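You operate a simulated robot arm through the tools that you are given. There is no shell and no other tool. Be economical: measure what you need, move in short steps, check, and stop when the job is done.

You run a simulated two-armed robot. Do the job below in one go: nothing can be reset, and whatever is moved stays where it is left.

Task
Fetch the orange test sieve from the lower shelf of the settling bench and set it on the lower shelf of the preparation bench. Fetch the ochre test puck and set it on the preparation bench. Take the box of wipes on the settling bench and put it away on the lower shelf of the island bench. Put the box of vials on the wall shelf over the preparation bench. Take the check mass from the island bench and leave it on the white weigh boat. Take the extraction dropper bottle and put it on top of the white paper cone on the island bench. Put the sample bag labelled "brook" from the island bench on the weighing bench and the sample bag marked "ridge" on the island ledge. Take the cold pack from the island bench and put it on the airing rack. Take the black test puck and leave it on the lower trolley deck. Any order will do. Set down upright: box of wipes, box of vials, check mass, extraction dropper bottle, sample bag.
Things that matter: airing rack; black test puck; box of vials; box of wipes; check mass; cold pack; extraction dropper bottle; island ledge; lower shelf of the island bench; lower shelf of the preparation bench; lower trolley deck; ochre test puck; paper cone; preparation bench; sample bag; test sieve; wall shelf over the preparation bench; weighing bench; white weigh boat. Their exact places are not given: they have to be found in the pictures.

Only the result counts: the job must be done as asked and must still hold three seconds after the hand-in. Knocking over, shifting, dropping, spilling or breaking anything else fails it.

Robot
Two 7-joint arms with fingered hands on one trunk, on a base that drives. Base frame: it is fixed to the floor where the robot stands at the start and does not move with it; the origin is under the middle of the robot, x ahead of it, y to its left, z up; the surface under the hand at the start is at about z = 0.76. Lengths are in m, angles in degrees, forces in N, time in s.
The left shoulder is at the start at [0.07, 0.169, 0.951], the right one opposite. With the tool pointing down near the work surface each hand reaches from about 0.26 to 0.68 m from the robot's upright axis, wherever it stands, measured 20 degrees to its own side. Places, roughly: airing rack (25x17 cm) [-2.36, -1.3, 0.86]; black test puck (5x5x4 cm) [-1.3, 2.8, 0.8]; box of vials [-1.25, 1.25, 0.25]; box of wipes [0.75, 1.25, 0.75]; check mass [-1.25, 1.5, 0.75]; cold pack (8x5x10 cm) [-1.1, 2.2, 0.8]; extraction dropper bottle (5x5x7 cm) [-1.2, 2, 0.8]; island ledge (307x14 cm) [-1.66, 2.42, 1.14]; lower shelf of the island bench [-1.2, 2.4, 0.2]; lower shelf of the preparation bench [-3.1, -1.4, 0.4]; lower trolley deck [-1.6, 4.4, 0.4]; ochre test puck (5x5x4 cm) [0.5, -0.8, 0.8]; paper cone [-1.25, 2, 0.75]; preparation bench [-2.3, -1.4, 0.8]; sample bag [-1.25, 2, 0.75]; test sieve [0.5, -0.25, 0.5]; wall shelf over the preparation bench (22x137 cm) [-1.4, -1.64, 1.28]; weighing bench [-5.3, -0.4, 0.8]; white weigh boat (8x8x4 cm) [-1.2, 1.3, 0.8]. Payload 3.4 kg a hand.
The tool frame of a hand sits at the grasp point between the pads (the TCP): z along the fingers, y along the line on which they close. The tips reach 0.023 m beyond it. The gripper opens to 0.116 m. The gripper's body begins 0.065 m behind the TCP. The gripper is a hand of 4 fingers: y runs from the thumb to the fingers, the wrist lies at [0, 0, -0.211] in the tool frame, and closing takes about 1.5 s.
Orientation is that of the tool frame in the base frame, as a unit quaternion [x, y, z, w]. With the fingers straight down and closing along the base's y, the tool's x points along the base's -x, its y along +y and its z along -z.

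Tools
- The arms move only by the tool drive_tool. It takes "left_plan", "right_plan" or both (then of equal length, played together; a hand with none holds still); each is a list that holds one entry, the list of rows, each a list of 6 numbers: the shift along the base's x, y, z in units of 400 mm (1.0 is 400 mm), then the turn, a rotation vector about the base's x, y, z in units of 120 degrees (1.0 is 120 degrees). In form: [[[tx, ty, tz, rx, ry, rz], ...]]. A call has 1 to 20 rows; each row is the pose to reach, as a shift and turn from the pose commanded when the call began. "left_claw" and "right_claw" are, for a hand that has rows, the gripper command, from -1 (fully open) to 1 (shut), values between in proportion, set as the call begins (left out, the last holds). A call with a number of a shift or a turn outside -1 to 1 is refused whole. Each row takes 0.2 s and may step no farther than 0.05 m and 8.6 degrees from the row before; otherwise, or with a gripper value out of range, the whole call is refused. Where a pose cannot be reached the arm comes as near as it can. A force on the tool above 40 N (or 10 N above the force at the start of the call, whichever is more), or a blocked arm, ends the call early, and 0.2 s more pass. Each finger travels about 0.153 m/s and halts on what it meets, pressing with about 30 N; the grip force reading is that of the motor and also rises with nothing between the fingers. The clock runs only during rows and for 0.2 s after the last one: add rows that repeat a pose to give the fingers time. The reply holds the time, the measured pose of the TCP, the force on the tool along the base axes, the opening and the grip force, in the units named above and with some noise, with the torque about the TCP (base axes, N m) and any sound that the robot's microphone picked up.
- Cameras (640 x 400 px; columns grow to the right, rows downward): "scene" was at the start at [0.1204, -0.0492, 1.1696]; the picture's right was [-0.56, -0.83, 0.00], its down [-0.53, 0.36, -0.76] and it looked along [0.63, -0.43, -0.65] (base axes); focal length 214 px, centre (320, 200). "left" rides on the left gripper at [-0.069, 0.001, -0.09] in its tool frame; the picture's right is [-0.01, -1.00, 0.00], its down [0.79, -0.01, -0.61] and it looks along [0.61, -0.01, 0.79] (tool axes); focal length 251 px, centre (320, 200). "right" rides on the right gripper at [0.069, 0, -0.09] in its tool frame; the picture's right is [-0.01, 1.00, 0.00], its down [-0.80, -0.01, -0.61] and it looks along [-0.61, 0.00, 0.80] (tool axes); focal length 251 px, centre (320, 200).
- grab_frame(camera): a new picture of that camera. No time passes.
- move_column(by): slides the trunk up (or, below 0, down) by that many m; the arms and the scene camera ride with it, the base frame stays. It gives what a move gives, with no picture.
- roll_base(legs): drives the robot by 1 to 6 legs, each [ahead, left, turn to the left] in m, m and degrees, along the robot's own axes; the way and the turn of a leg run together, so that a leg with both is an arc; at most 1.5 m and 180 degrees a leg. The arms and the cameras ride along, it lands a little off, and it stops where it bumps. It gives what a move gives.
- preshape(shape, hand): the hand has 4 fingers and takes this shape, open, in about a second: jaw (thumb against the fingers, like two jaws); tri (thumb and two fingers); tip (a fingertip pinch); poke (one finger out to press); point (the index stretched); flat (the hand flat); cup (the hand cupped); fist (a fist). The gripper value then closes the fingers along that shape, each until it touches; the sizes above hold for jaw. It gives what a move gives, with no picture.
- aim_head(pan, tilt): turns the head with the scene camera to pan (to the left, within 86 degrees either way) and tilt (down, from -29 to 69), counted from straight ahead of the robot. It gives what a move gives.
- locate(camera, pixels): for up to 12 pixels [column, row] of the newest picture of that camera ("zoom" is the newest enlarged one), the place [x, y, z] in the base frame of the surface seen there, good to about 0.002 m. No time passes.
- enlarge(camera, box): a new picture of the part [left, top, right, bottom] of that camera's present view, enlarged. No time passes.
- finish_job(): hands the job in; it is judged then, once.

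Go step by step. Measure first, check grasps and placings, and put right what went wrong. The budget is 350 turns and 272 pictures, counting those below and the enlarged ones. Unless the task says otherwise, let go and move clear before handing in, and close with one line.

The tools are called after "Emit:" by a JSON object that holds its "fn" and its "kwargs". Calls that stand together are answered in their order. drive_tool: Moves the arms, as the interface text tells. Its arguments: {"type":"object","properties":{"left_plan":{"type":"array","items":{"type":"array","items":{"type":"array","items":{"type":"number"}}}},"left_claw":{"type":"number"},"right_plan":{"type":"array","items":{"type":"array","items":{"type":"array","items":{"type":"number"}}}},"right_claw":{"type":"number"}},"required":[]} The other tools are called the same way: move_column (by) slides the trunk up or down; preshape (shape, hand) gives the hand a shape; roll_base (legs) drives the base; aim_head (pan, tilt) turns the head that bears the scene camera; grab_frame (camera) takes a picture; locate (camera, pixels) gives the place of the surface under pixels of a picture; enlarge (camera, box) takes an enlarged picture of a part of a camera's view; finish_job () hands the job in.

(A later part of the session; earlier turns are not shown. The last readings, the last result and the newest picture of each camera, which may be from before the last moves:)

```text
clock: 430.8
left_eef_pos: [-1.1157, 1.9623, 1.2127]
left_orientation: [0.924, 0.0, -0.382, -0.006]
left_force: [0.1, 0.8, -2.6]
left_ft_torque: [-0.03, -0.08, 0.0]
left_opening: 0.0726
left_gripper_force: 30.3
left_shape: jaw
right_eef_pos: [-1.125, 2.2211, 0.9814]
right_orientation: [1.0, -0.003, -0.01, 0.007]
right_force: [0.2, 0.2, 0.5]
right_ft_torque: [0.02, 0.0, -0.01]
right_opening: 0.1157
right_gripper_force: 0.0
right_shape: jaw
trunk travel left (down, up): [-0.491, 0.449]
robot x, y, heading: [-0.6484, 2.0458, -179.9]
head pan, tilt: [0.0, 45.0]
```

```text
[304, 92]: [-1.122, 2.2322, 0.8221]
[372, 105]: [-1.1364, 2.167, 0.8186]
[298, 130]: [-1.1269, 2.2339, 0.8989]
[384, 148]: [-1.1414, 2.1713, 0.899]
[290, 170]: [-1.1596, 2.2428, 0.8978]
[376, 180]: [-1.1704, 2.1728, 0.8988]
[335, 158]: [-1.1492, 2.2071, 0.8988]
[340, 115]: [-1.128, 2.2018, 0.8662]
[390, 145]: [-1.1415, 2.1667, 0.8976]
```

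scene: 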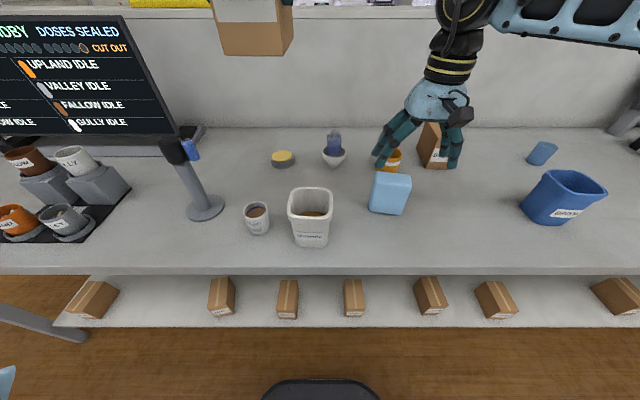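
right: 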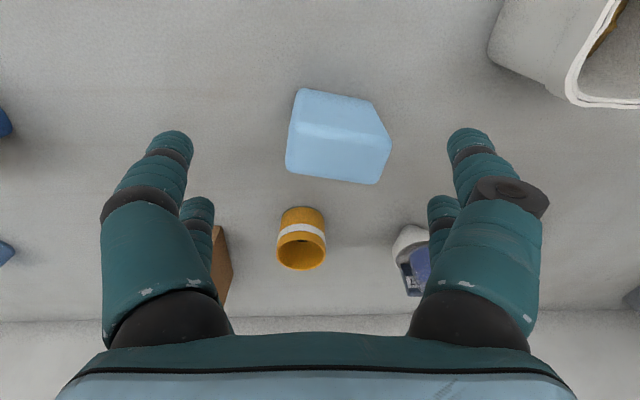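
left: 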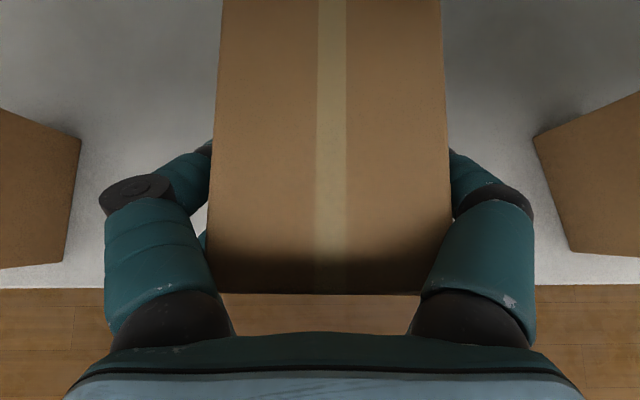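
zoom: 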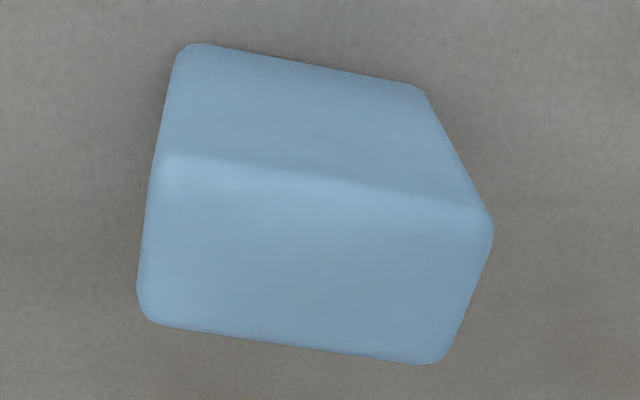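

Cold pack: top 0.899, centre (-1.150,2.206), long side 0.078 turned ~15°. Yaw the hand and descend.

Emit:
{"fn": "drive_tool", "kwargs": {"right_plan": [[[-0.03, -0.02, 0, 0, 0, -0.06], [-0.0625, -0.038, 0, 0, 0, -0.12], [-0.0625, -0.038, 0, 0, 0, -0.125]]]}}

Emit:
{"fn": "move_column", "kwargs": {"by": -0.06}}

Emit:
{"fn": "grab_frame", "kwargs": {"camera": "right"}}

```text
clock: 431.6
left_eef_pos: [-1.1148, 1.9635, 1.2144]
left_orientation: [0.925, -0.001, -0.381, -0.006]
left_force: [0.5, -0.1, -2.8]
left_ft_torque: [-0.04, -0.08, -0.02]
left_opening: 0.0728
left_gripper_force: 30.4
left_shape: jaw
right_eef_pos: [-1.1491, 2.2045, 0.9805]
right_orientation: [0.991, -0.134, -0.012, 0.005]
right_force: [0.2, 0.2, -0.3]
right_ft_torque: [0.01, 0.01, -0.02]
right_opening: 0.1156
right_gripper_force: 0.0
right_shape: jaw
trunk travel left (down, up): [-0.491, 0.449]
robot x, y, heading: [-0.65, 2.0425, -179.9]
head pan, tilt: [0.0, 45.0]
```

```text
clock: 432.6
left_eef_pos: [-1.1139, 1.9617, 1.1531]
left_orientation: [0.925, 0.0, -0.381, -0.007]
left_force: [-0.5, 0.0, -2.1]
left_ft_torque: [-0.01, -0.07, 0.02]
left_opening: 0.073
left_gripper_force: 29.9
left_shape: jaw
right_eef_pos: [-1.1486, 2.205, 0.9206]
right_orientation: [0.991, -0.133, -0.011, 0.006]
right_force: [-0.2, -0.6, -0.7]
right_ft_torque: [0.01, 0.01, -0.01]
right_opening: 0.1159
right_gripper_force: 0.1
right_shape: jaw
trunk travel left (down, up): [-0.431, 0.509]
robot x, y, heading: [-0.6501, 2.0451, -180.3]
head pan, tilt: [0.0, 45.0]
```

```text
100 pictures are left
```

right: 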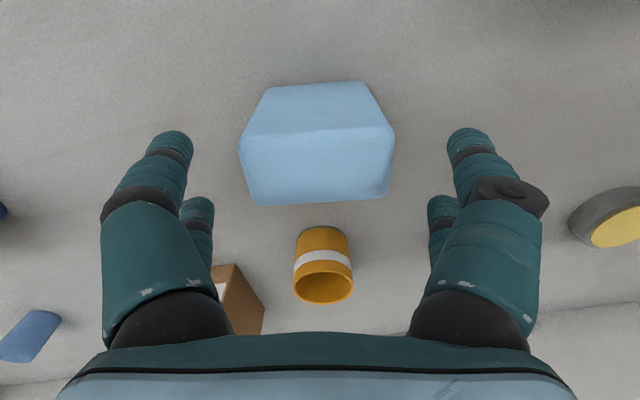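

Emit:
{"fn": "move_column", "kwargs": {"by": -0.057}}

Emit:
{"fn": "drive_tool", "kwargs": {"right_plan": [[[0, 0, 0, 0, 0, 0], [0, 0, 0, 0, 0, 0], [0, 0, 0, 0, 0, 0], [0, 0, 0, 0, 0, 0], [0, 0, 0, 0, 0, 0]]], "right_claw": 1}}

Emit:
{"fn": "move_column", "kwargs": {"by": 0.2}}

Emit:
{"fn": "grab_frame", "kwargs": {"camera": "right"}}

Emit:
{"fn": "grab_frame", "kwargs": {"camera": "scene"}}

```text
clock: 433.5
left_eef_pos: [-1.1151, 1.9625, 1.0967]
left_orientation: [0.924, -0.001, -0.382, -0.006]
left_force: [1.0, 0.5, -3.2]
left_ft_torque: [0.02, -0.07, -0.02]
left_opening: 0.0728
left_gripper_force: 30.4
left_shape: jaw
right_eef_pos: [-1.1488, 2.2048, 0.8639]
right_orientation: [0.991, -0.134, -0.011, 0.006]
right_force: [0.9, 0.0, -0.9]
right_ft_torque: [0.0, -0.02, -0.03]
right_opening: 0.1159
right_gripper_force: 0.0
right_shape: jaw
trunk travel left (down, up): [-0.374, 0.566]
robot x, y, heading: [-0.6492, 2.0431, -179.9]
head pan, tilt: [0.0, 45.0]
```

```text
clock: 434.7
left_eef_pos: [-1.1164, 1.9621, 1.0962]
left_orientation: [0.924, -0.001, -0.381, -0.006]
left_force: [-0.4, 0.1, -3.2]
left_ft_torque: [-0.01, -0.1, 0.0]
left_opening: 0.0725
left_gripper_force: 30.0
left_shape: jaw
right_eef_pos: [-1.1493, 2.2059, 0.8637]
right_orientation: [0.991, -0.133, -0.011, 0.005]
right_force: [0.6, -1.0, -1.7]
right_ft_torque: [0.06, -0.02, 0.01]
right_opening: 0.0747
right_gripper_force: 29.8
right_shape: jaw
trunk travel left (down, up): [-0.374, 0.566]
robot x, y, heading: [-0.6483, 2.0441, -180.3]
head pan, tilt: [0.0, 45.0]
```

```text
clock: 436.9
left_eef_pos: [-1.1158, 1.9632, 1.2965]
left_orientation: [0.925, -0.001, -0.381, -0.006]
left_force: [-1.5, -0.4, -3.5]
left_ft_torque: [0.0, -0.08, 0.01]
left_opening: 0.0726
left_gripper_force: 29.9
left_shape: jaw
right_eef_pos: [-1.1507, 2.2058, 1.0632]
right_orientation: [0.991, -0.133, -0.012, 0.004]
right_force: [-0.1, 0.6, -2.5]
right_ft_torque: [-0.03, -0.01, 0.01]
right_opening: 0.0744
right_gripper_force: 30.1
right_shape: jaw
trunk travel left (down, up): [-0.574, 0.366]
robot x, y, heading: [-0.6469, 2.0454, -179.8]
head pan, tilt: [0.0, 45.0]
```

```text
99 pictures are left
```

right: 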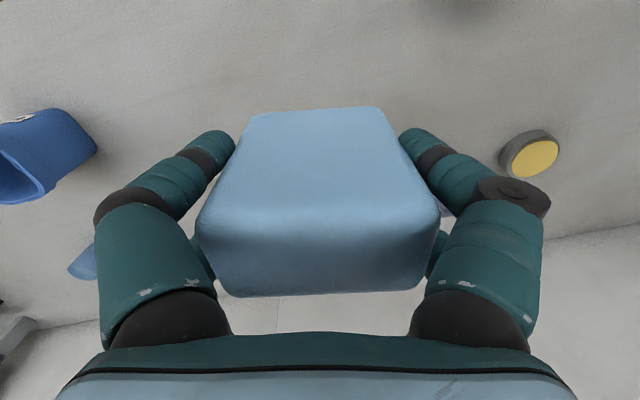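

```text
98 pictures are left
```

scene: 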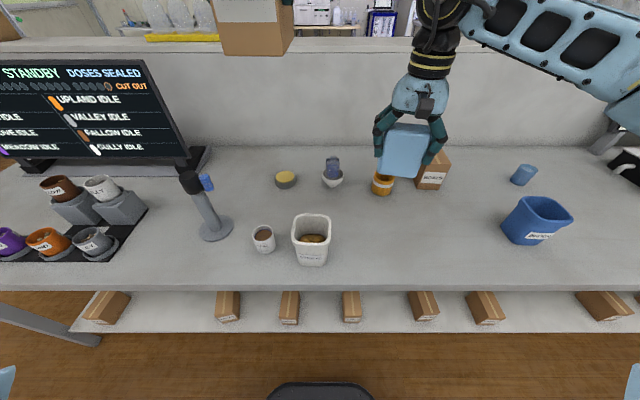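

Cold pack held. Carry both to the preparation bench.

Emit:
{"fn": "roll_base", "kwargs": {"legs": [[-0.35, 0, 0], [0, 1.3, 0], [0, 1.1, 0], [0.3, 0, 90]]}}

Emit:
{"fn": "aim_head", "kwargs": {"pan": -20, "tilt": 20}}

Emit:
{"fn": "grab_frame", "kwargs": {"camera": "scene"}}

```text
clock: 454.4
left_eef_pos: [-0.3563, -1.0088, 1.2962]
left_orientation: [0.634, 0.673, -0.265, 0.274]
left_force: [0.0, -1.0, -2.7]
left_ft_torque: [0.07, -0.03, 0.01]
left_opening: 0.0726
left_gripper_force: 30.1
left_shape: jaw
right_eef_pos: [-0.5968, -1.0573, 1.0631]
right_orientation: [0.776, 0.631, -0.003, 0.012]
right_force: [0.7, 0.1, -3.4]
right_ft_torque: [-0.01, 0.01, 0.02]
right_opening: 0.0745
right_gripper_force: 29.7
right_shape: jaw
trunk travel left (down, up): [-0.574, 0.366]
robot x, y, heading: [-0.467, -0.5504, -86.3]
head pan, tilt: [0.0, 45.0]
cut short: leg 4
```

```text
clock: 455.3
left_eef_pos: [-0.3562, -1.0096, 1.2972]
left_orientation: [0.634, 0.674, -0.265, 0.273]
left_force: [0.9, -0.2, -3.7]
left_ft_torque: [0.07, 0.03, -0.02]
left_opening: 0.0726
left_gripper_force: 30.3
left_shape: jaw
right_eef_pos: [-0.5967, -1.0587, 1.0635]
right_orientation: [0.776, 0.631, -0.003, 0.011]
right_force: [-0.1, -0.6, -3.0]
right_ft_torque: [-0.02, -0.02, 0.02]
right_opening: 0.0746
right_gripper_force: 30.1
right_shape: jaw
trunk travel left (down, up): [-0.574, 0.366]
robot x, y, heading: [-0.4652, -0.5478, -86.4]
head pan, tilt: [-20.0, 20.0]
```

```text
97 pictures are left
```

scene: 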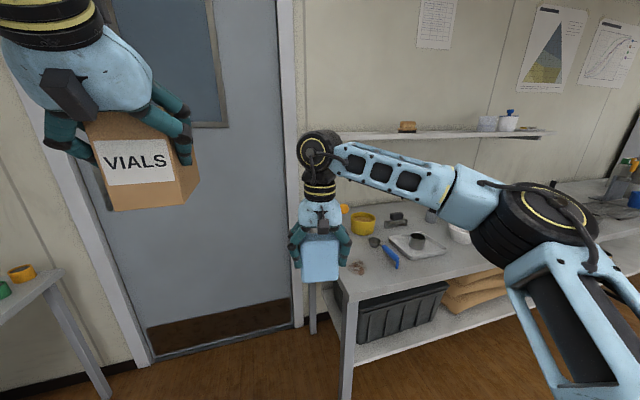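

Emit:
{"fn": "roll_base", "kwargs": {"legs": [[-0.12, 0, -3.6], [0, -1.08, 0]]}}

Emit:
{"fn": "aim_head", "kwargs": {"pan": 0, "tilt": 20}}

Emit:
{"fn": "grab_frame", "kwargs": {"camera": "scene"}}

```text
clock: 461.7
left_eef_pos: [-1.4748, -0.9002, 1.2972]
left_orientation: [0.652, 0.655, -0.273, 0.266]
left_force: [-0.1, 0.1, -2.9]
left_ft_torque: [0.07, -0.01, 0.01]
left_opening: 0.0728
left_gripper_force: 29.7
left_shape: jaw
right_eef_pos: [-1.7193, -0.9362, 1.0627]
right_orientation: [0.793, 0.609, -0.005, 0.011]
right_force: [0.0, 0.3, -3.8]
right_ft_torque: [0.04, -0.01, 0.0]
right_opening: 0.0746
right_gripper_force: 29.0
right_shape: jaw
trunk travel left (down, up): [-0.574, 0.366]
robot x, y, heading: [-1.558, -0.4337, -89.6]
head pan, tilt: [-20.0, 20.0]
```

```text
clock: 462.5
left_eef_pos: [-1.4757, -0.9007, 1.2958]
left_orientation: [0.652, 0.655, -0.273, 0.267]
left_force: [1.0, 0.9, -3.0]
left_ft_torque: [0.07, -0.01, -0.01]
left_opening: 0.0728
left_gripper_force: 29.6
left_shape: jaw
right_eef_pos: [-1.7175, -0.9349, 1.0638]
right_orientation: [0.793, 0.61, -0.005, 0.012]
right_force: [-0.3, -0.4, -3.0]
right_ft_torque: [0.01, -0.01, -0.02]
right_opening: 0.0747
right_gripper_force: 30.1
right_shape: jaw
trunk travel left (down, up): [-0.574, 0.366]
robot x, y, heading: [-1.5612, -0.4295, -89.6]
head pan, tilt: [0.0, 20.0]
```

```text
96 pictures are left
```

scene: 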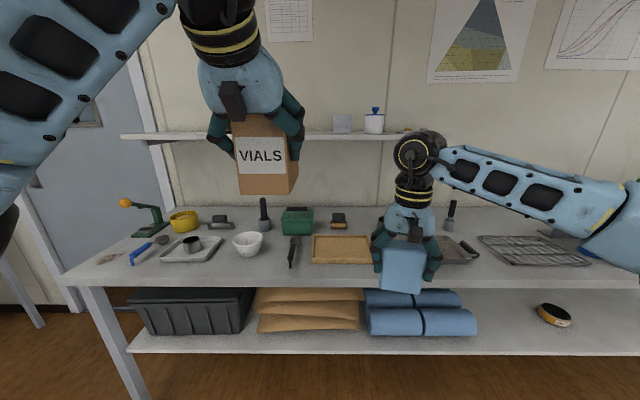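

Emit:
{"fn": "locate", "kwargs": {"camera": "scene", "pixels": [[320, 133], [320, 137], [335, 131], [342, 122], [373, 122], [190, 133], [160, 134], [400, 134], [310, 131], [345, 131]]}}

Emit:
{"fn": "enlarge", "kwargs": {"camera": "scene", "box": [110, 90, 450, 150]}}

```text
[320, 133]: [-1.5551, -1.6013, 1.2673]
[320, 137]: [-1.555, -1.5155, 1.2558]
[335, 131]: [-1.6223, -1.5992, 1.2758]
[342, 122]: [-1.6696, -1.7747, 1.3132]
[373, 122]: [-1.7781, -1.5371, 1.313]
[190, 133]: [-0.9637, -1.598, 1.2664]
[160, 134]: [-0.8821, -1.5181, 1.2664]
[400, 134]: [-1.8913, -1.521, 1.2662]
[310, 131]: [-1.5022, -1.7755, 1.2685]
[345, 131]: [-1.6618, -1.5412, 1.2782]
```

```text
1.88 times, centred on (280, 120) of scene
```

zoom: 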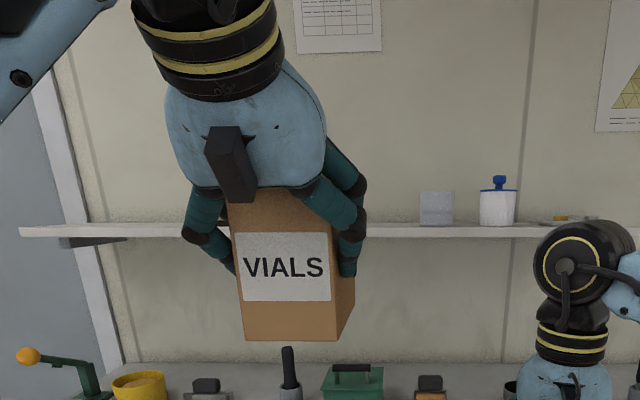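

Shelf top z≈1.267, front y≈-1.515, free around x -1.45. Raise the trunk, lower the left arm relative, and pull the right hand back.

Emit:
{"fn": "move_column", "kwargs": {"by": 0.28}}

Emit:
{"fn": "drive_tool", "kwargs": {"left_plan": [[[0.02, -0.05, -0.05, 0, 0, 0], [0.04, -0.1, -0.1, 0, 0, 0], [0.06, -0.15, -0.15, 0, 0, 0], [0.08, -0.2, -0.2, 0, 0, 0], [0.08, -0.25, -0.26, 0, 0, 0], [0.08, -0.3, -0.32, 0, 0, 0], [0.08, -0.35, -0.38, 0, 0, 0], [0.08, -0.4, -0.42, 0, 0, 0], [0.08, -0.42, -0.44, 0, 0, 0], [0.08, -0.42, -0.44, 0, 0, 0]]], "right_plan": [[[0, 0.05, 0, 0, 0, 0], [0, 0.1, 0, 0, 0, 0], [0, 0.15, 0, 0, 0, 0], [0, 0.2, 0, 0, 0, 0], [0, 0.25, 0, 0, 0, 0], [0, 0.3, 0, 0, 0, 0], [0, 0.35, 0, 0, 0, 0], [0, 0.38, 0, 0, 0, 0], [0, 0.38, 0, 0, 0, 0], [0, 0.38, 0, 0, 0, 0]]]}}

Emit:
{"fn": "grab_frame", "kwargs": {"camera": "left"}}

```text
clock: 465.4
left_eef_pos: [-1.4751, -0.9002, 1.5761]
left_orientation: [0.652, 0.655, -0.273, 0.267]
left_force: [0.6, -0.6, -2.4]
left_ft_torque: [0.07, -0.05, 0.03]
left_opening: 0.0728
left_gripper_force: 30.3
left_shape: jaw
right_eef_pos: [-1.7168, -0.9357, 1.3424]
right_orientation: [0.793, 0.609, -0.005, 0.011]
right_force: [0.2, 0.4, -3.7]
right_ft_torque: [0.01, 0.02, 0.01]
right_opening: 0.0747
right_gripper_force: 30.4
right_shape: jaw
trunk travel left (down, up): [-0.854, 0.086]
robot x, y, heading: [-1.5601, -0.4367, -89.5]
head pan, tilt: [0.0, 20.0]
```

```text
clock: 467.6
left_eef_pos: [-1.4423, -1.0678, 1.3986]
left_orientation: [0.652, 0.655, -0.273, 0.267]
left_force: [0.2, 0.5, -2.2]
left_ft_torque: [0.06, -0.01, 0.0]
left_opening: 0.0724
left_gripper_force: 29.7
left_shape: jaw
right_eef_pos: [-1.7182, -0.783, 1.3423]
right_orientation: [0.793, 0.609, -0.004, 0.012]
right_force: [0.1, 0.0, -3.4]
right_ft_torque: [0.02, -0.03, 0.01]
right_opening: 0.0746
right_gripper_force: 29.9
right_shape: jaw
trunk travel left (down, up): [-0.854, 0.086]
robot x, y, heading: [-1.5623, -0.4358, -89.7]
head pan, tilt: [0.0, 20.0]
```

```text
94 pictures are left
```

left: 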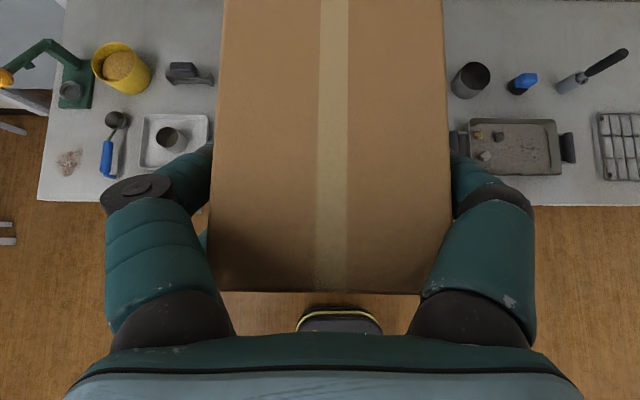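

Emit:
{"fn": "roll_base", "kwargs": {"legs": [[0.36, 0, -0.3]]}}

Emit:
{"fn": "aim_head", "kwargs": {"pan": 5, "tilt": 25}}

Emit:
{"fn": "grab_frame", "kwargs": {"camera": "scene"}}

```text
clock: 469.9
left_eef_pos: [-1.4436, -1.4209, 1.4016]
left_orientation: [0.654, 0.653, -0.274, 0.266]
left_force: [0.0, -0.2, -2.7]
left_ft_torque: [0.06, 0.0, 0.01]
left_opening: 0.0725
left_gripper_force: 30.5
left_shape: jaw
right_eef_pos: [-1.7178, -1.1346, 1.3438]
right_orientation: [0.794, 0.607, -0.005, 0.013]
right_force: [0.3, 0.3, -2.7]
right_ft_torque: [0.0, -0.04, 0.03]
right_opening: 0.0748
right_gripper_force: 30.3
right_shape: jaw
trunk travel left (down, up): [-0.854, 0.086]
robot x, y, heading: [-1.5617, -0.7904, -89.5]
head pan, tilt: [0.0, 20.0]
```

```text
clock: 470.5
left_eef_pos: [-1.4433, -1.4246, 1.401]
left_orientation: [0.654, 0.653, -0.274, 0.265]
left_force: [0.3, 0.3, -2.7]
left_ft_torque: [0.09, -0.01, 0.0]
left_opening: 0.0729
left_gripper_force: 29.6
left_shape: jaw
right_eef_pos: [-1.7182, -1.1392, 1.3449]
right_orientation: [0.795, 0.607, -0.004, 0.011]
right_force: [-0.2, -0.3, -2.5]
right_ft_torque: [0.0, 0.05, -0.02]
right_opening: 0.0744
right_gripper_force: 29.8
right_shape: jaw
trunk travel left (down, up): [-0.854, 0.086]
robot x, y, heading: [-1.5582, -0.7899, -89.9]
head pan, tilt: [5.0, 25.0]
```

```text
93 pictures are left
```

scene: 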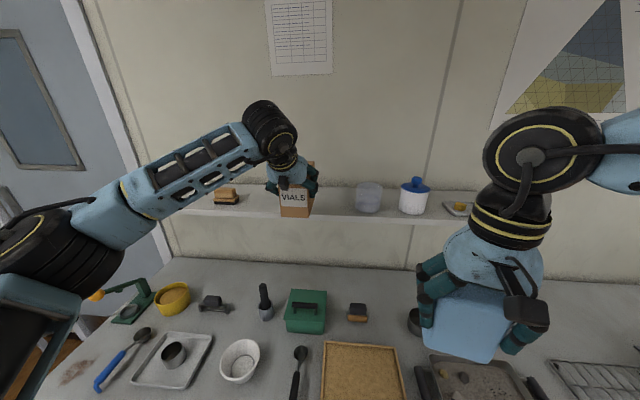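

Emit:
{"fn": "locate", "kwargs": {"camera": "scene", "pixels": [[265, 205], [335, 205], [335, 190], [265, 215], [345, 215], [250, 190]]}}

Emit:
{"fn": "roll_base", "kwargs": {"legs": [[0.125, 0, 0]]}}

Emit:
{"fn": "drive_tool", "kwargs": {"left_plan": [[[0, -0.03, 0, 0, 0, 0], [0, -0.05, -0.02, 0, 0, 0], [0, -0.05, -0.06, 0, 0, 0], [0, -0.05, -0.06, 0, 0, 0]]]}}

Emit:
{"fn": "grab_frame", "kwargs": {"camera": "scene"}}

```text
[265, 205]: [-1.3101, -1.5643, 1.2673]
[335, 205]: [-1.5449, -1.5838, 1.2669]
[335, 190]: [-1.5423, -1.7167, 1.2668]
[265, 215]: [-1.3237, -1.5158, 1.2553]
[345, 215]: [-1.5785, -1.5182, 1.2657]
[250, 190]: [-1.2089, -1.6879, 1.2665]
```

```text
clock: 471.8
left_eef_pos: [-1.4448, -1.545, 1.4021]
left_orientation: [0.654, 0.653, -0.275, 0.266]
left_force: [0.5, 1.3, -3.6]
left_ft_torque: [0.06, -0.01, -0.02]
left_opening: 0.0727
left_gripper_force: 29.6
left_shape: jaw
right_eef_pos: [-1.7187, -1.2591, 1.3449]
right_orientation: [0.795, 0.607, -0.005, 0.013]
right_force: [-0.3, 0.8, -2.9]
right_ft_torque: [-0.03, 0.0, -0.01]
right_opening: 0.0747
right_gripper_force: 30.3
right_shape: jaw
trunk travel left (down, up): [-0.854, 0.086]
robot x, y, heading: [-1.5596, -0.9161, -89.8]
head pan, tilt: [5.0, 25.0]
```

```text
clock: 472.8
left_eef_pos: [-1.4431, -1.5695, 1.3754]
left_orientation: [0.653, 0.654, -0.274, 0.266]
left_force: [0.0, 0.8, -3.6]
left_ft_torque: [0.11, 0.0, 0.0]
left_opening: 0.0726
left_gripper_force: 30.1
left_shape: jaw
right_eef_pos: [-1.7171, -1.2644, 1.3441]
right_orientation: [0.794, 0.607, -0.004, 0.01]
right_force: [-0.2, -0.4, -2.7]
right_ft_torque: [0.01, 0.03, 0.03]
right_opening: 0.075
right_gripper_force: 30.2
right_shape: jaw
trunk travel left (down, up): [-0.854, 0.086]
robot x, y, heading: [-1.5595, -0.9205, -90.1]
head pan, tilt: [5.0, 25.0]
```

```text
92 pictures are left
```

scene: 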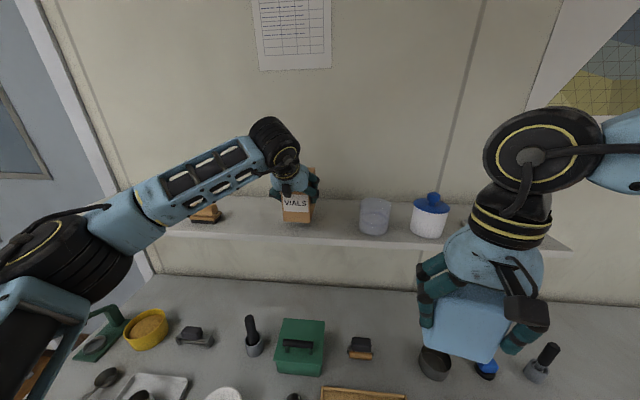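

Emit:
{"fn": "move_column", "kwargs": {"by": -0.03}}

Emit:
{"fn": "enlarge", "kwargs": {"camera": "scene", "box": [220, 150, 380, 260]}}

```text
clock: 473.5
left_eef_pos: [-1.4424, -1.5675, 1.346]
left_orientation: [0.654, 0.653, -0.273, 0.266]
left_force: [-0.6, -0.3, -1.3]
left_ft_torque: [0.07, -0.04, -0.01]
left_opening: 0.0727
left_gripper_force: 29.9
left_shape: jaw
right_eef_pos: [-1.7188, -1.2631, 1.3137]
right_orientation: [0.794, 0.608, -0.004, 0.012]
right_force: [0.3, -0.1, -2.9]
right_ft_torque: [0.0, 0.03, 0.05]
right_opening: 0.0747
right_gripper_force: 29.5
right_shape: jaw
trunk travel left (down, up): [-0.824, 0.116]
robot x, y, heading: [-1.5552, -0.9155, -89.8]
head pan, tilt: [5.0, 25.0]
```

```text
3.64 times, centred on (300, 205) of scene
```

zoom: 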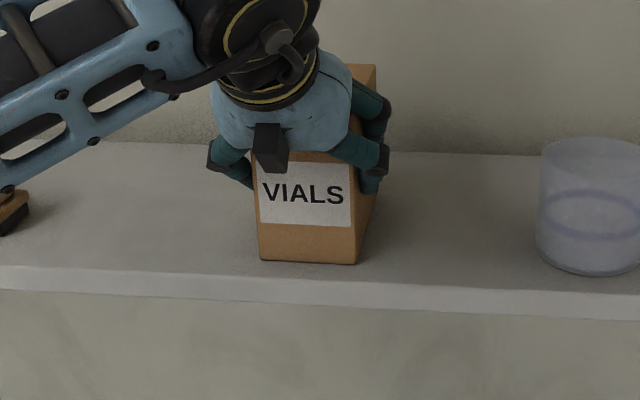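

Box is just on the shelf. Lower 2–3 mm, release, and retreat along the tool axis.

Emit:
{"fn": "drive_tool", "kwargs": {"left_plan": [[[0, 0, -0.005, 0, 0, 0], [0, 0, -0.006, 0, 0, 0]]]}}

Emit:
{"fn": "drive_tool", "kwargs": {"left_plan": [[[0, 0, 0, 0, 0, 0], [0, 0, 0, 0, 0, 0], [0, 0, 0, 0, 0, 0], [0, 0, 0, 0, 0, 0], [0, 0.06, 0.06, 0, 0, 0], [0, 0.12, 0.12, 0, 0, 0], [0, 0.18, 0.18, 0, 0, 0], [0, 0.24, 0.24, 0, 0, 0], [0, 0.3, 0.28, 0, 0, 0], [0, 0.3, 0.28, 0, 0, 0]]], "left_claw": -1}}

Emit:
{"fn": "enlarge", "kwargs": {"camera": "scene", "box": [180, 130, 420, 280]}}

```text
clock: 474.1
left_eef_pos: [-1.4423, -1.5677, 1.3457]
left_orientation: [0.653, 0.654, -0.275, 0.266]
left_force: [0.3, -3.0, 13.5]
left_ft_torque: [0.3, -0.13, 0.01]
left_opening: 0.0724
left_gripper_force: 29.9
left_shape: jaw
right_eef_pos: [-1.7194, -1.2614, 1.3149]
right_orientation: [0.795, 0.607, -0.004, 0.012]
right_force: [0.6, 0.5, -3.5]
right_ft_torque: [0.02, 0.0, -0.03]
right_opening: 0.0746
right_gripper_force: 30.0
right_shape: jaw
trunk travel left (down, up): [-0.824, 0.116]
robot x, y, heading: [-1.5597, -0.912, -89.8]
head pan, tilt: [5.0, 25.0]
```

```text
clock: 476.3
left_eef_pos: [-1.4432, -1.4474, 1.4551]
left_orientation: [0.653, 0.654, -0.273, 0.266]
left_force: [0.4, 0.3, 0.0]
left_ft_torque: [0.03, -0.03, 0.04]
left_opening: 0.1159
left_gripper_force: 0.1
left_shape: jaw
right_eef_pos: [-1.7185, -1.2636, 1.314]
right_orientation: [0.795, 0.607, -0.005, 0.012]
right_force: [0.0, -0.1, -4.3]
right_ft_torque: [-0.02, -0.01, 0.02]
right_opening: 0.0745
right_gripper_force: 30.1
right_shape: jaw
trunk travel left (down, up): [-0.824, 0.116]
robot x, y, heading: [-1.5565, -0.9146, -89.9]
head pan, tilt: [5.0, 25.0]
```

```text
2.67 times, centred on (300, 205) of scene
```

zoom: 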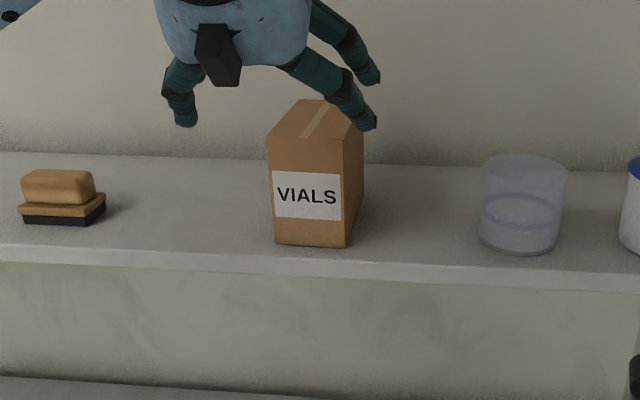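

VIALS placed upright. Back off and move to the airing rack; extend the right arm a bit, tuck the left.

Emit:
{"fn": "roll_base", "kwargs": {"legs": [[-0.4, 0, 0], [0, -0.63, 0]]}}

Emit:
{"fn": "drive_tool", "kwargs": {"left_plan": [[[0, 0.05, 0.02, 0, 0, 0], [0, 0.1, 0.04, 0, 0, 0], [0.03, 0.15, 0.06, 0, 0, 0], [0.06, 0.2, 0.06, 0, 0, 0], [0.1, 0.25, 0.06, 0, 0, 0], [0.1, 0.25, 0.06, 0, 0, 0]]], "right_plan": [[[0, -0.05, -0.05, 0, 0, 0], [0, -0.1, -0.1, 0, 0, 0], [0, -0.15, -0.15, 0, 0, 0], [0, -0.2, -0.2, 0, 0, 0], [0, -0.25, -0.25, 0, 0, 0], [0, -0.25, -0.25, 0, 0, 0]]]}}

Emit:
{"fn": "move_column", "kwargs": {"by": -0.17}}

Emit:
{"fn": "aim_head", "kwargs": {"pan": -10, "tilt": 35}}

Emit:
{"fn": "grab_frame", "kwargs": {"camera": "scene"}}

```text
clock: 481.9
left_eef_pos: [-2.0762, -1.0557, 1.4543]
left_orientation: [0.655, 0.653, -0.274, 0.263]
left_force: [0.1, -1.1, 0.4]
left_ft_torque: [-0.03, -0.03, -0.01]
left_opening: 0.1161
left_gripper_force: 0.1
left_shape: jaw
right_eef_pos: [-2.3507, -0.8707, 1.3144]
right_orientation: [0.794, 0.608, -0.005, 0.011]
right_force: [1.0, 0.4, -2.3]
right_ft_torque: [0.02, -0.02, 0.03]
right_opening: 0.0746
right_gripper_force: 30.2
right_shape: jaw
trunk travel left (down, up): [-0.824, 0.116]
robot x, y, heading: [-2.1892, -0.5282, -89.9]
head pan, tilt: [5.0, 25.0]
```

```text
clock: 483.3
left_eef_pos: [-2.0392, -0.956, 1.4807]
left_orientation: [0.654, 0.654, -0.274, 0.264]
left_force: [-0.1, -0.2, -0.8]
left_ft_torque: [-0.01, -0.03, -0.02]
left_opening: 0.116
left_gripper_force: 0.1
left_shape: jaw
right_eef_pos: [-2.3512, -0.9706, 1.2131]
right_orientation: [0.794, 0.608, -0.003, 0.011]
right_force: [0.7, 0.9, -3.8]
right_ft_torque: [0.03, 0.03, -0.03]
right_opening: 0.0741
right_gripper_force: 29.9
right_shape: jaw
trunk travel left (down, up): [-0.824, 0.116]
robot x, y, heading: [-2.1939, -0.5232, -89.8]
head pan, tilt: [5.0, 25.0]
```

```text
clock: 485.2
left_eef_pos: [-2.037, -0.9568, 1.3102]
left_orientation: [0.654, 0.654, -0.273, 0.265]
left_force: [-0.5, 0.3, 0.0]
left_ft_torque: [-0.02, 0.01, -0.01]
left_opening: 0.1157
left_gripper_force: 0.0
left_shape: jaw
right_eef_pos: [-2.3503, -0.9715, 1.0432]
right_orientation: [0.794, 0.608, -0.004, 0.012]
right_force: [-1.0, 0.8, -2.5]
right_ft_torque: [-0.03, 0.03, -0.02]
right_opening: 0.0744
right_gripper_force: 30.0
right_shape: jaw
trunk travel left (down, up): [-0.654, 0.286]
robot x, y, heading: [-2.1963, -0.5238, -89.6]
head pan, tilt: [5.0, 25.0]
```

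```text
clock: 486.0
left_eef_pos: [-2.0386, -0.9563, 1.31]
left_orientation: [0.653, 0.655, -0.273, 0.266]
left_force: [0.1, -0.2, 0.4]
left_ft_torque: [0.02, -0.01, 0.02]
left_opening: 0.116
left_gripper_force: 0.1
left_shape: jaw
right_eef_pos: [-2.3494, -0.9718, 1.0431]
right_orientation: [0.794, 0.608, -0.005, 0.012]
right_force: [-0.5, 0.5, -2.9]
right_ft_torque: [0.0, 0.02, 0.01]
right_opening: 0.0744
right_gripper_force: 29.6
right_shape: jaw
trunk travel left (down, up): [-0.654, 0.286]
robot x, y, heading: [-2.1918, -0.5213, -89.8]
head pan, tilt: [-10.0, 35.0]
```

```text
89 pictures are left
```

scene: 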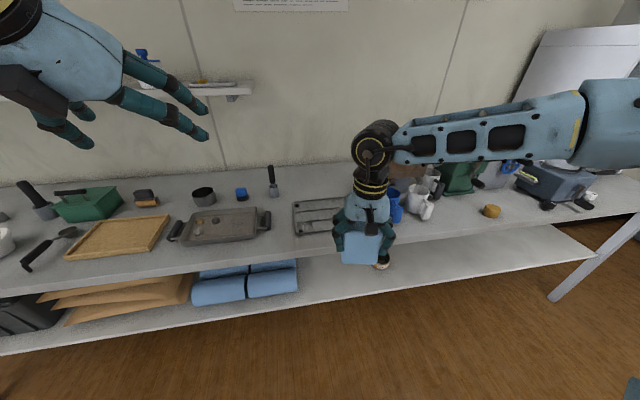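

Emit:
{"fn": "roll_base", "kwargs": {"legs": [[0.325, 0, 0]]}}

Emit:
{"fn": "aim_head", "kwargs": {"pan": -15, "tilt": 50}}

Emit:
{"fn": "grab_frame", "kwargs": {"camera": "scene"}}

Emit:
{"fn": "grab_frame", "kwargs": {"camera": "right"}}

```text
clock: 488.2
left_eef_pos: [-2.0369, -1.2774, 1.3098]
left_orientation: [0.653, 0.654, -0.274, 0.266]
left_force: [-0.9, 0.8, -0.2]
left_ft_torque: [0.01, 0.0, -0.02]
left_opening: 0.1158
left_gripper_force: 0.1
left_shape: jaw
right_eef_pos: [-2.3509, -1.2938, 1.0434]
right_orientation: [0.794, 0.607, -0.004, 0.012]
right_force: [0.1, 0.0, -2.8]
right_ft_torque: [0.0, 0.01, -0.01]
right_opening: 0.0747
right_gripper_force: 30.0
right_shape: jaw
trunk travel left (down, up): [-0.654, 0.286]
robot x, y, heading: [-2.1909, -0.8461, -89.8]
head pan, tilt: [-10.0, 35.0]
```

```text
clock: 488.9
left_eef_pos: [-2.0367, -1.2788, 1.3094]
left_orientation: [0.654, 0.654, -0.274, 0.265]
left_force: [0.0, 0.7, 0.9]
left_ft_torque: [0.0, 0.01, -0.01]
left_opening: 0.116
left_gripper_force: 0.0
left_shape: jaw
right_eef_pos: [-2.3499, -1.2928, 1.044]
right_orientation: [0.794, 0.607, -0.005, 0.011]
right_force: [-0.3, -0.2, -4.1]
right_ft_torque: [-0.01, -0.01, 0.01]
right_opening: 0.0745
right_gripper_force: 29.8
right_shape: jaw
trunk travel left (down, up): [-0.654, 0.286]
robot x, y, heading: [-2.1917, -0.8448, -89.8]
head pan, tilt: [-15.0, 50.0]
```

```text
88 pictures are left
```

scene: 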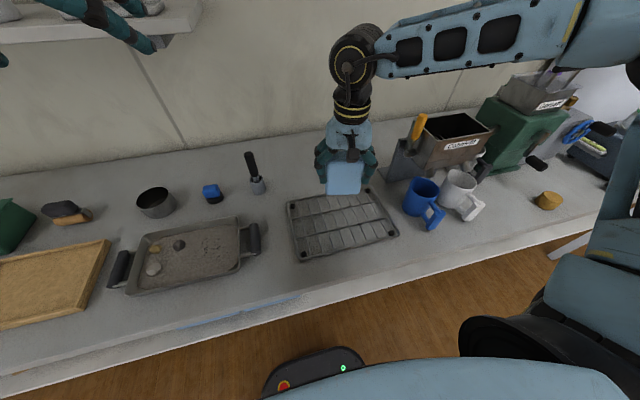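

```text
87 pictures are left
```

right: 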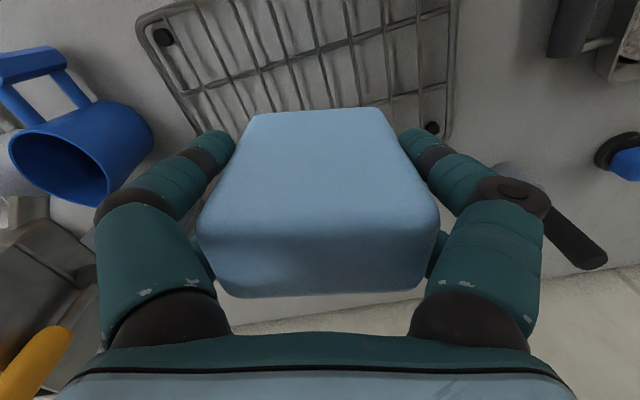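

Emit:
{"fn": "locate", "kwargs": {"camera": "scene", "pixels": [[291, 204], [397, 235], [303, 258], [345, 245], [318, 225], [375, 218], [340, 218]]}}

Emit:
{"fn": "locate", "kwargs": {"camera": "right", "pixels": [[148, 20], [450, 10], [445, 130], [195, 105], [310, 40], [255, 80], [300, 90]]}}

```text
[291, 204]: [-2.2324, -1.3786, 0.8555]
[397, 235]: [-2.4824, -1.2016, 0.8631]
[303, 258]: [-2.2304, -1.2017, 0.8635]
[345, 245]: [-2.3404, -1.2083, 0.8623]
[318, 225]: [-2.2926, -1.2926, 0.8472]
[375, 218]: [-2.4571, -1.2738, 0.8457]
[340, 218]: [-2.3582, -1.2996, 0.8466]
```

```text
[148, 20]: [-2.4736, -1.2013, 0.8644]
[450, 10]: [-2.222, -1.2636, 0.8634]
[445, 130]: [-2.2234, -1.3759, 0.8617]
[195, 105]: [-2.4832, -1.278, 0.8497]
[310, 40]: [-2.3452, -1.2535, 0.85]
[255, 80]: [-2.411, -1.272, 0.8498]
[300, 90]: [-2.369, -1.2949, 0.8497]
```

Emit:
{"fn": "move_column", "kwargs": {"by": -0.108}}

Emit:
{"fn": "move_column", "kwargs": {"by": -0.006}}

Emit:
{"fn": "enlarge", "kwargs": {"camera": "scene", "box": [270, 130, 430, 280]}}

```text
clock: 490.3
left_eef_pos: [-2.0384, -1.2794, 1.2017]
left_orientation: [0.653, 0.654, -0.274, 0.266]
left_force: [-0.3, 0.1, 0.2]
left_ft_torque: [-0.01, 0.0, -0.02]
left_opening: 0.1157
left_gripper_force: 0.1
left_shape: jaw
right_eef_pos: [-2.3501, -1.2928, 0.936]
right_orientation: [0.794, 0.608, -0.004, 0.011]
right_force: [-0.4, 0.5, -2.8]
right_ft_torque: [-0.01, 0.02, 0.01]
right_opening: 0.0746
right_gripper_force: 30.0
right_shape: jaw
trunk travel left (down, up): [-0.546, 0.394]
robot x, y, heading: [-2.1934, -0.8478, -89.9]
head pan, tilt: [-15.0, 50.0]
```

```text
clock: 490.9
left_eef_pos: [-2.0367, -1.28, 1.1959]
left_orientation: [0.654, 0.654, -0.274, 0.265]
left_force: [-0.2, 0.7, -0.1]
left_ft_torque: [0.01, 0.01, 0.04]
left_opening: 0.1159
left_gripper_force: 0.1
left_shape: jaw
right_eef_pos: [-2.3494, -1.2921, 0.9293]
right_orientation: [0.795, 0.607, -0.004, 0.011]
right_force: [-0.6, 0.2, 0.4]
right_ft_torque: [-0.03, 0.09, 0.02]
right_opening: 0.0746
right_gripper_force: 29.9
right_shape: jaw
trunk travel left (down, up): [-0.54, 0.4]
robot x, y, heading: [-2.1926, -0.8453, -89.9]
head pan, tilt: [-15.0, 50.0]
```

```text
2.67 times, centred on (350, 205) of scene
```

zoom: 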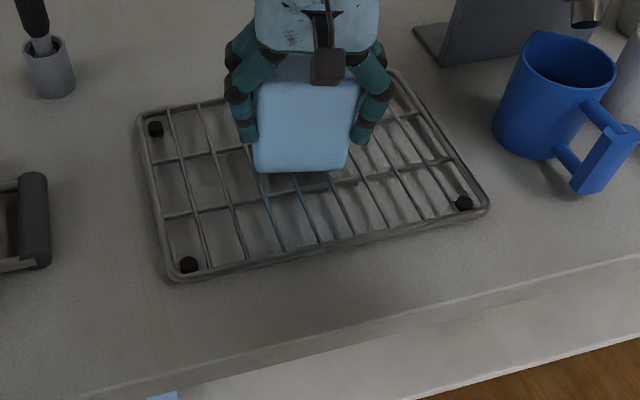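

Pack rests on the rack. Release and rise.

Emit:
{"fn": "drive_tool", "kwargs": {"right_plan": [[[0, 0, 0, 0, 0, 0], [0, 0, 0, 0, 0, 0], [0, 0, 0, 0, 0, 0], [0, 0, 0, 0, 0, 0]]], "right_claw": -1}}

Emit:
{"fn": "move_column", "kwargs": {"by": 0.18}}

Emit:
{"fn": "grab_frame", "kwargs": {"camera": "right"}}

Emit:
{"fn": "enlarge", "kwargs": {"camera": "scene", "box": [250, 130, 450, 290]}}

```text
clock: 491.9
left_eef_pos: [-2.0366, -1.2777, 1.1965]
left_orientation: [0.653, 0.654, -0.275, 0.266]
left_force: [-0.4, 0.3, -0.1]
left_ft_torque: [-0.01, 0.02, 0.01]
left_opening: 0.1159
left_gripper_force: 0.1
left_shape: jaw
right_eef_pos: [-2.3491, -1.2927, 0.9294]
right_orientation: [0.794, 0.607, -0.005, 0.011]
right_force: [0.6, 0.6, 2.0]
right_ft_torque: [-0.03, 0.02, -0.01]
right_opening: 0.1159
right_gripper_force: 0.1
right_shape: jaw
trunk travel left (down, up): [-0.54, 0.4]
robot x, y, heading: [-2.191, -0.8454, -89.9]
head pan, tilt: [-15.0, 50.0]
```

```text
clock: 493.9
left_eef_pos: [-2.0371, -1.2793, 1.3759]
left_orientation: [0.654, 0.654, -0.273, 0.265]
left_force: [-0.1, -0.1, -0.9]
left_ft_torque: [-0.01, -0.04, -0.02]
left_opening: 0.1156
left_gripper_force: 0.2
left_shape: jaw
right_eef_pos: [-2.3494, -1.2928, 1.1093]
right_orientation: [0.795, 0.607, -0.004, 0.012]
right_force: [0.1, 0.2, 0.1]
right_ft_torque: [0.01, 0.0, 0.02]
right_opening: 0.1157
right_gripper_force: 0.0
right_shape: jaw
trunk travel left (down, up): [-0.72, 0.22]
robot x, y, heading: [-2.1946, -0.8472, -89.6]
head pan, tilt: [-15.0, 50.0]
```

```text
85 pictures are left
```

right: 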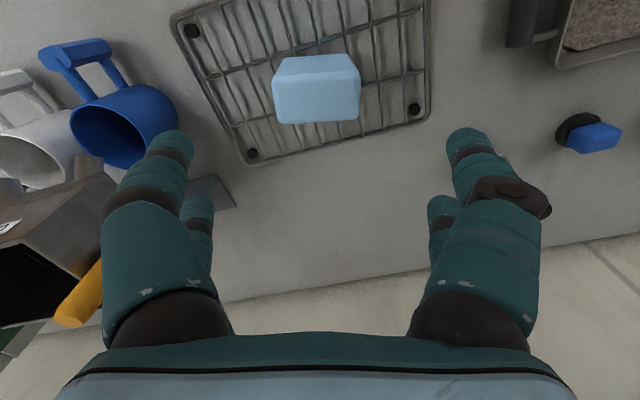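

```text
2.50 times, centred on (350, 210) of scene
```

zoom: 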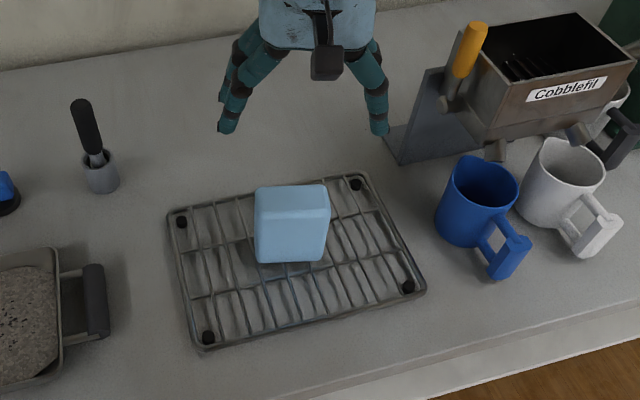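

Cold pack done. Straighten both hands and go back for the BROOK bag.

Emit:
{"fn": "roll_base", "kwargs": {"legs": [[-0.4, 0, 0]]}}

Emit:
{"fn": "drive_tool", "kwargs": {"right_plan": [[[0, 0, 0, 0, 0, 0.06], [0, 0, 0, 0, 0, 0.125], [0, 0, 0, 0, 0, 0.125], [0, 0, 0, 0, 0, 0.125], [0, 0, 0, 0, 0, 0.125], [0, 0, 0, 0, 0, 0.125], [0, 0, 0, 0, 0, 0.125]]], "left_plan": [[[0, 0, -0.02, 0.06, 0, 0], [0, 0, -0.04, 0.12, 0, 0], [0, 0, -0.06, 0.18, 0, 0], [0, 0, -0.08, 0.24, 0, 0], [0, 0, -0.1, 0.31, 0, 0], [0, 0, -0.12, 0.375, 0, 0], [0, 0, -0.12, 0.375, 0, 0]]]}}

Emit:
{"fn": "roll_base", "kwargs": {"legs": [[0, 1.0, 0], [0, 0.9, 0], [0, 0, -90], [0, -1.4, 0], [0, -1.3, 0]]}}

Emit:
{"fn": "aim_head", "kwargs": {"pan": 0, "tilt": 40}}

Emit:
{"fn": "grab_frame", "kwargs": {"camera": "scene"}}

```text
clock: 496.3
left_eef_pos: [-2.0397, -0.889, 1.3757]
left_orientation: [0.656, 0.652, -0.274, 0.265]
left_force: [-0.2, 0.5, 0.2]
left_ft_torque: [0.05, -0.01, -0.03]
left_opening: 0.116
left_gripper_force: 0.0
left_shape: jaw
right_eef_pos: [-2.3515, -0.9011, 1.1097]
right_orientation: [0.796, 0.606, -0.005, 0.012]
right_force: [0.5, 0.6, 0.2]
right_ft_torque: [-0.04, 0.0, -0.02]
right_opening: 0.1158
right_gripper_force: 0.0
right_shape: jaw
trunk travel left (down, up): [-0.72, 0.22]
robot x, y, heading: [-2.1893, -0.4512, -90.1]
head pan, tilt: [-15.0, 50.0]
```

```text
clock: 497.9
left_eef_pos: [-2.0386, -0.887, 1.3277]
left_orientation: [0.706, 0.708, -0.004, -0.007]
left_force: [0.1, 0.7, -0.2]
left_ft_torque: [-0.02, -0.01, 0.01]
left_opening: 0.116
left_gripper_force: 0.1
left_shape: jaw
right_eef_pos: [-2.3525, -0.9014, 1.1085]
right_orientation: [0.71, 0.704, -0.002, 0.012]
right_force: [0.1, -0.6, 0.0]
right_ft_torque: [0.01, -0.02, 0.01]
right_opening: 0.1158
right_gripper_force: 0.0
right_shape: jaw
trunk travel left (down, up): [-0.72, 0.22]
robot x, y, heading: [-2.1915, -0.4533, -90.2]
head pan, tilt: [-15.0, 50.0]
```

```text
clock: 524.1
left_eef_pos: [-0.7392, 2.0839, 1.3263]
left_orientation: [1.0, 0.001, 0.002, -0.007]
left_force: [-0.3, -0.4, 0.0]
left_ft_torque: [0.01, -0.01, 0.01]
left_opening: 0.1158
left_gripper_force: 0.0
left_shape: jaw
right_eef_pos: [-0.7544, 2.3985, 1.1102]
right_orientation: [1.0, -0.003, -0.01, 0.006]
right_force: [-0.5, 0.8, 0.0]
right_ft_torque: [0.0, 0.0, 0.01]
right_opening: 0.116
right_gripper_force: 0.0
right_shape: jaw
trunk travel left (down, up): [-0.72, 0.22]
robot x, y, heading: [-0.3074, 2.2375, 180.0]
head pan, tilt: [-15.0, 50.0]
```

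```text
clock: 524.9
left_eef_pos: [-0.741, 2.0854, 1.3272]
left_orientation: [1.0, 0.0, 0.002, -0.008]
left_force: [-0.2, 0.2, -0.7]
left_ft_torque: [0.02, 0.0, 0.01]
left_opening: 0.1159
left_gripper_force: 0.1
left_shape: jaw
right_eef_pos: [-0.7537, 2.3995, 1.1101]
right_orientation: [1.0, -0.003, -0.011, 0.006]
right_force: [1.0, -0.7, 0.3]
right_ft_torque: [0.01, 0.01, -0.01]
right_opening: 0.1158
right_gripper_force: 0.2
right_shape: jaw
trunk travel left (down, up): [-0.72, 0.22]
robot x, y, heading: [-0.3086, 2.2387, 179.8]
head pan, tilt: [0.0, 40.0]
```

```text
83 pictures are left
```

scene: 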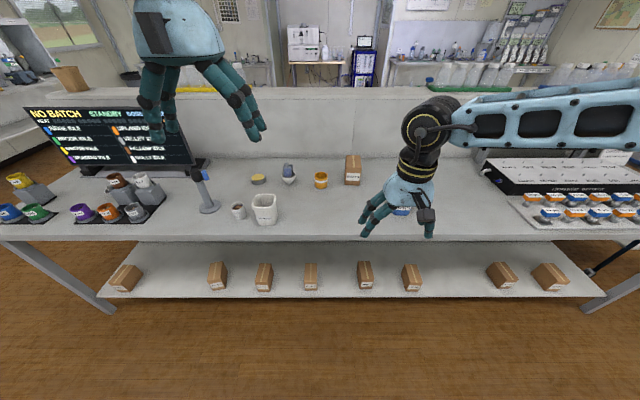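

Emit:
{"fn": "roll_base", "kwargs": {"legs": [[0.37, -0.19, 0]]}}

Emit:
{"fn": "grab_frame", "kwargs": {"camera": "right"}}

Emit:
{"fn": "enlarge", "kwargs": {"camera": "scene", "box": [160, 140, 320, 240]}}

```text
clock: 527.4
left_eef_pos: [-1.1036, 2.2699, 1.3282]
left_orientation: [1.0, 0.002, 0.001, -0.006]
left_force: [0.3, 1.1, 0.0]
left_ft_torque: [0.02, -0.01, -0.01]
left_opening: 0.1161
left_gripper_force: 0.1
left_shape: jaw
right_eef_pos: [-1.1206, 2.5849, 1.1097]
right_orientation: [1.0, -0.001, -0.012, 0.006]
right_force: [0.2, 0.5, -0.1]
right_ft_torque: [-0.02, 0.03, 0.01]
right_opening: 0.1158
right_gripper_force: 0.2
right_shape: jaw
trunk travel left (down, up): [-0.72, 0.22]
robot x, y, heading: [-0.6704, 2.4263, -180.1]
head pan, tilt: [0.0, 40.0]
```

```text
82 pictures are left
```

right: 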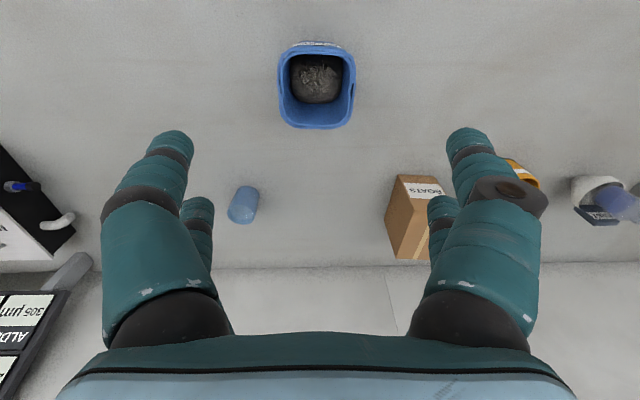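

```text
4.00 times, centred on (240, 190) of scene
```

zoom: 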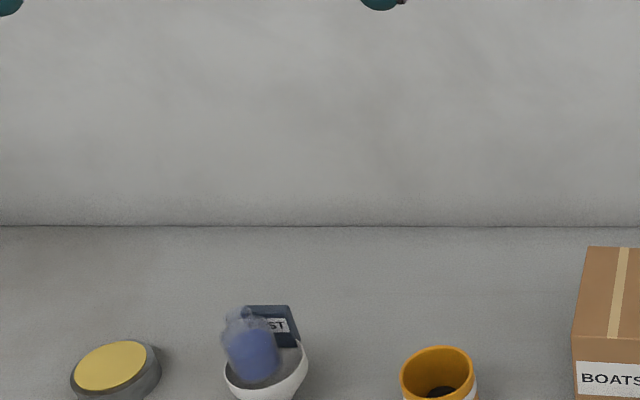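

Emit:
{"fn": "enlarge", "kwargs": {"camera": "right", "box": [260, 30, 380, 140]}}

Emit:
{"fn": "locate", "kwargs": {"camera": "right", "pixels": [[280, 75], [354, 75], [316, 46], [315, 127], [281, 95], [353, 95]]}}

```text
3.64 times, centred on (320, 85) of right
```

zoom: 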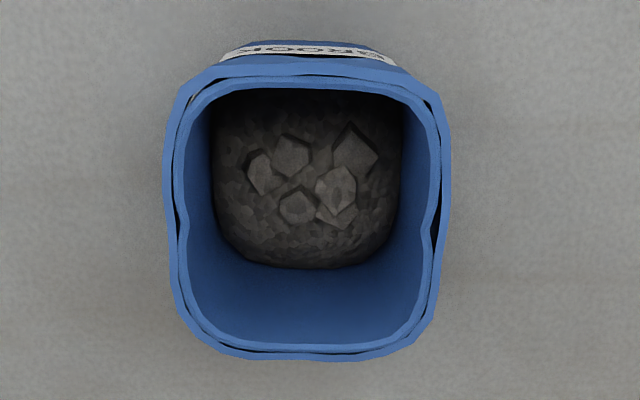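

```text
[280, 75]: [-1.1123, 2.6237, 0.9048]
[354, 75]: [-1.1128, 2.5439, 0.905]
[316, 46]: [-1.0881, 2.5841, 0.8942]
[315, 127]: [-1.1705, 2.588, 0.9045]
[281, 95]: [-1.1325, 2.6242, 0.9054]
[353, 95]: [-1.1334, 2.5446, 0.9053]
```

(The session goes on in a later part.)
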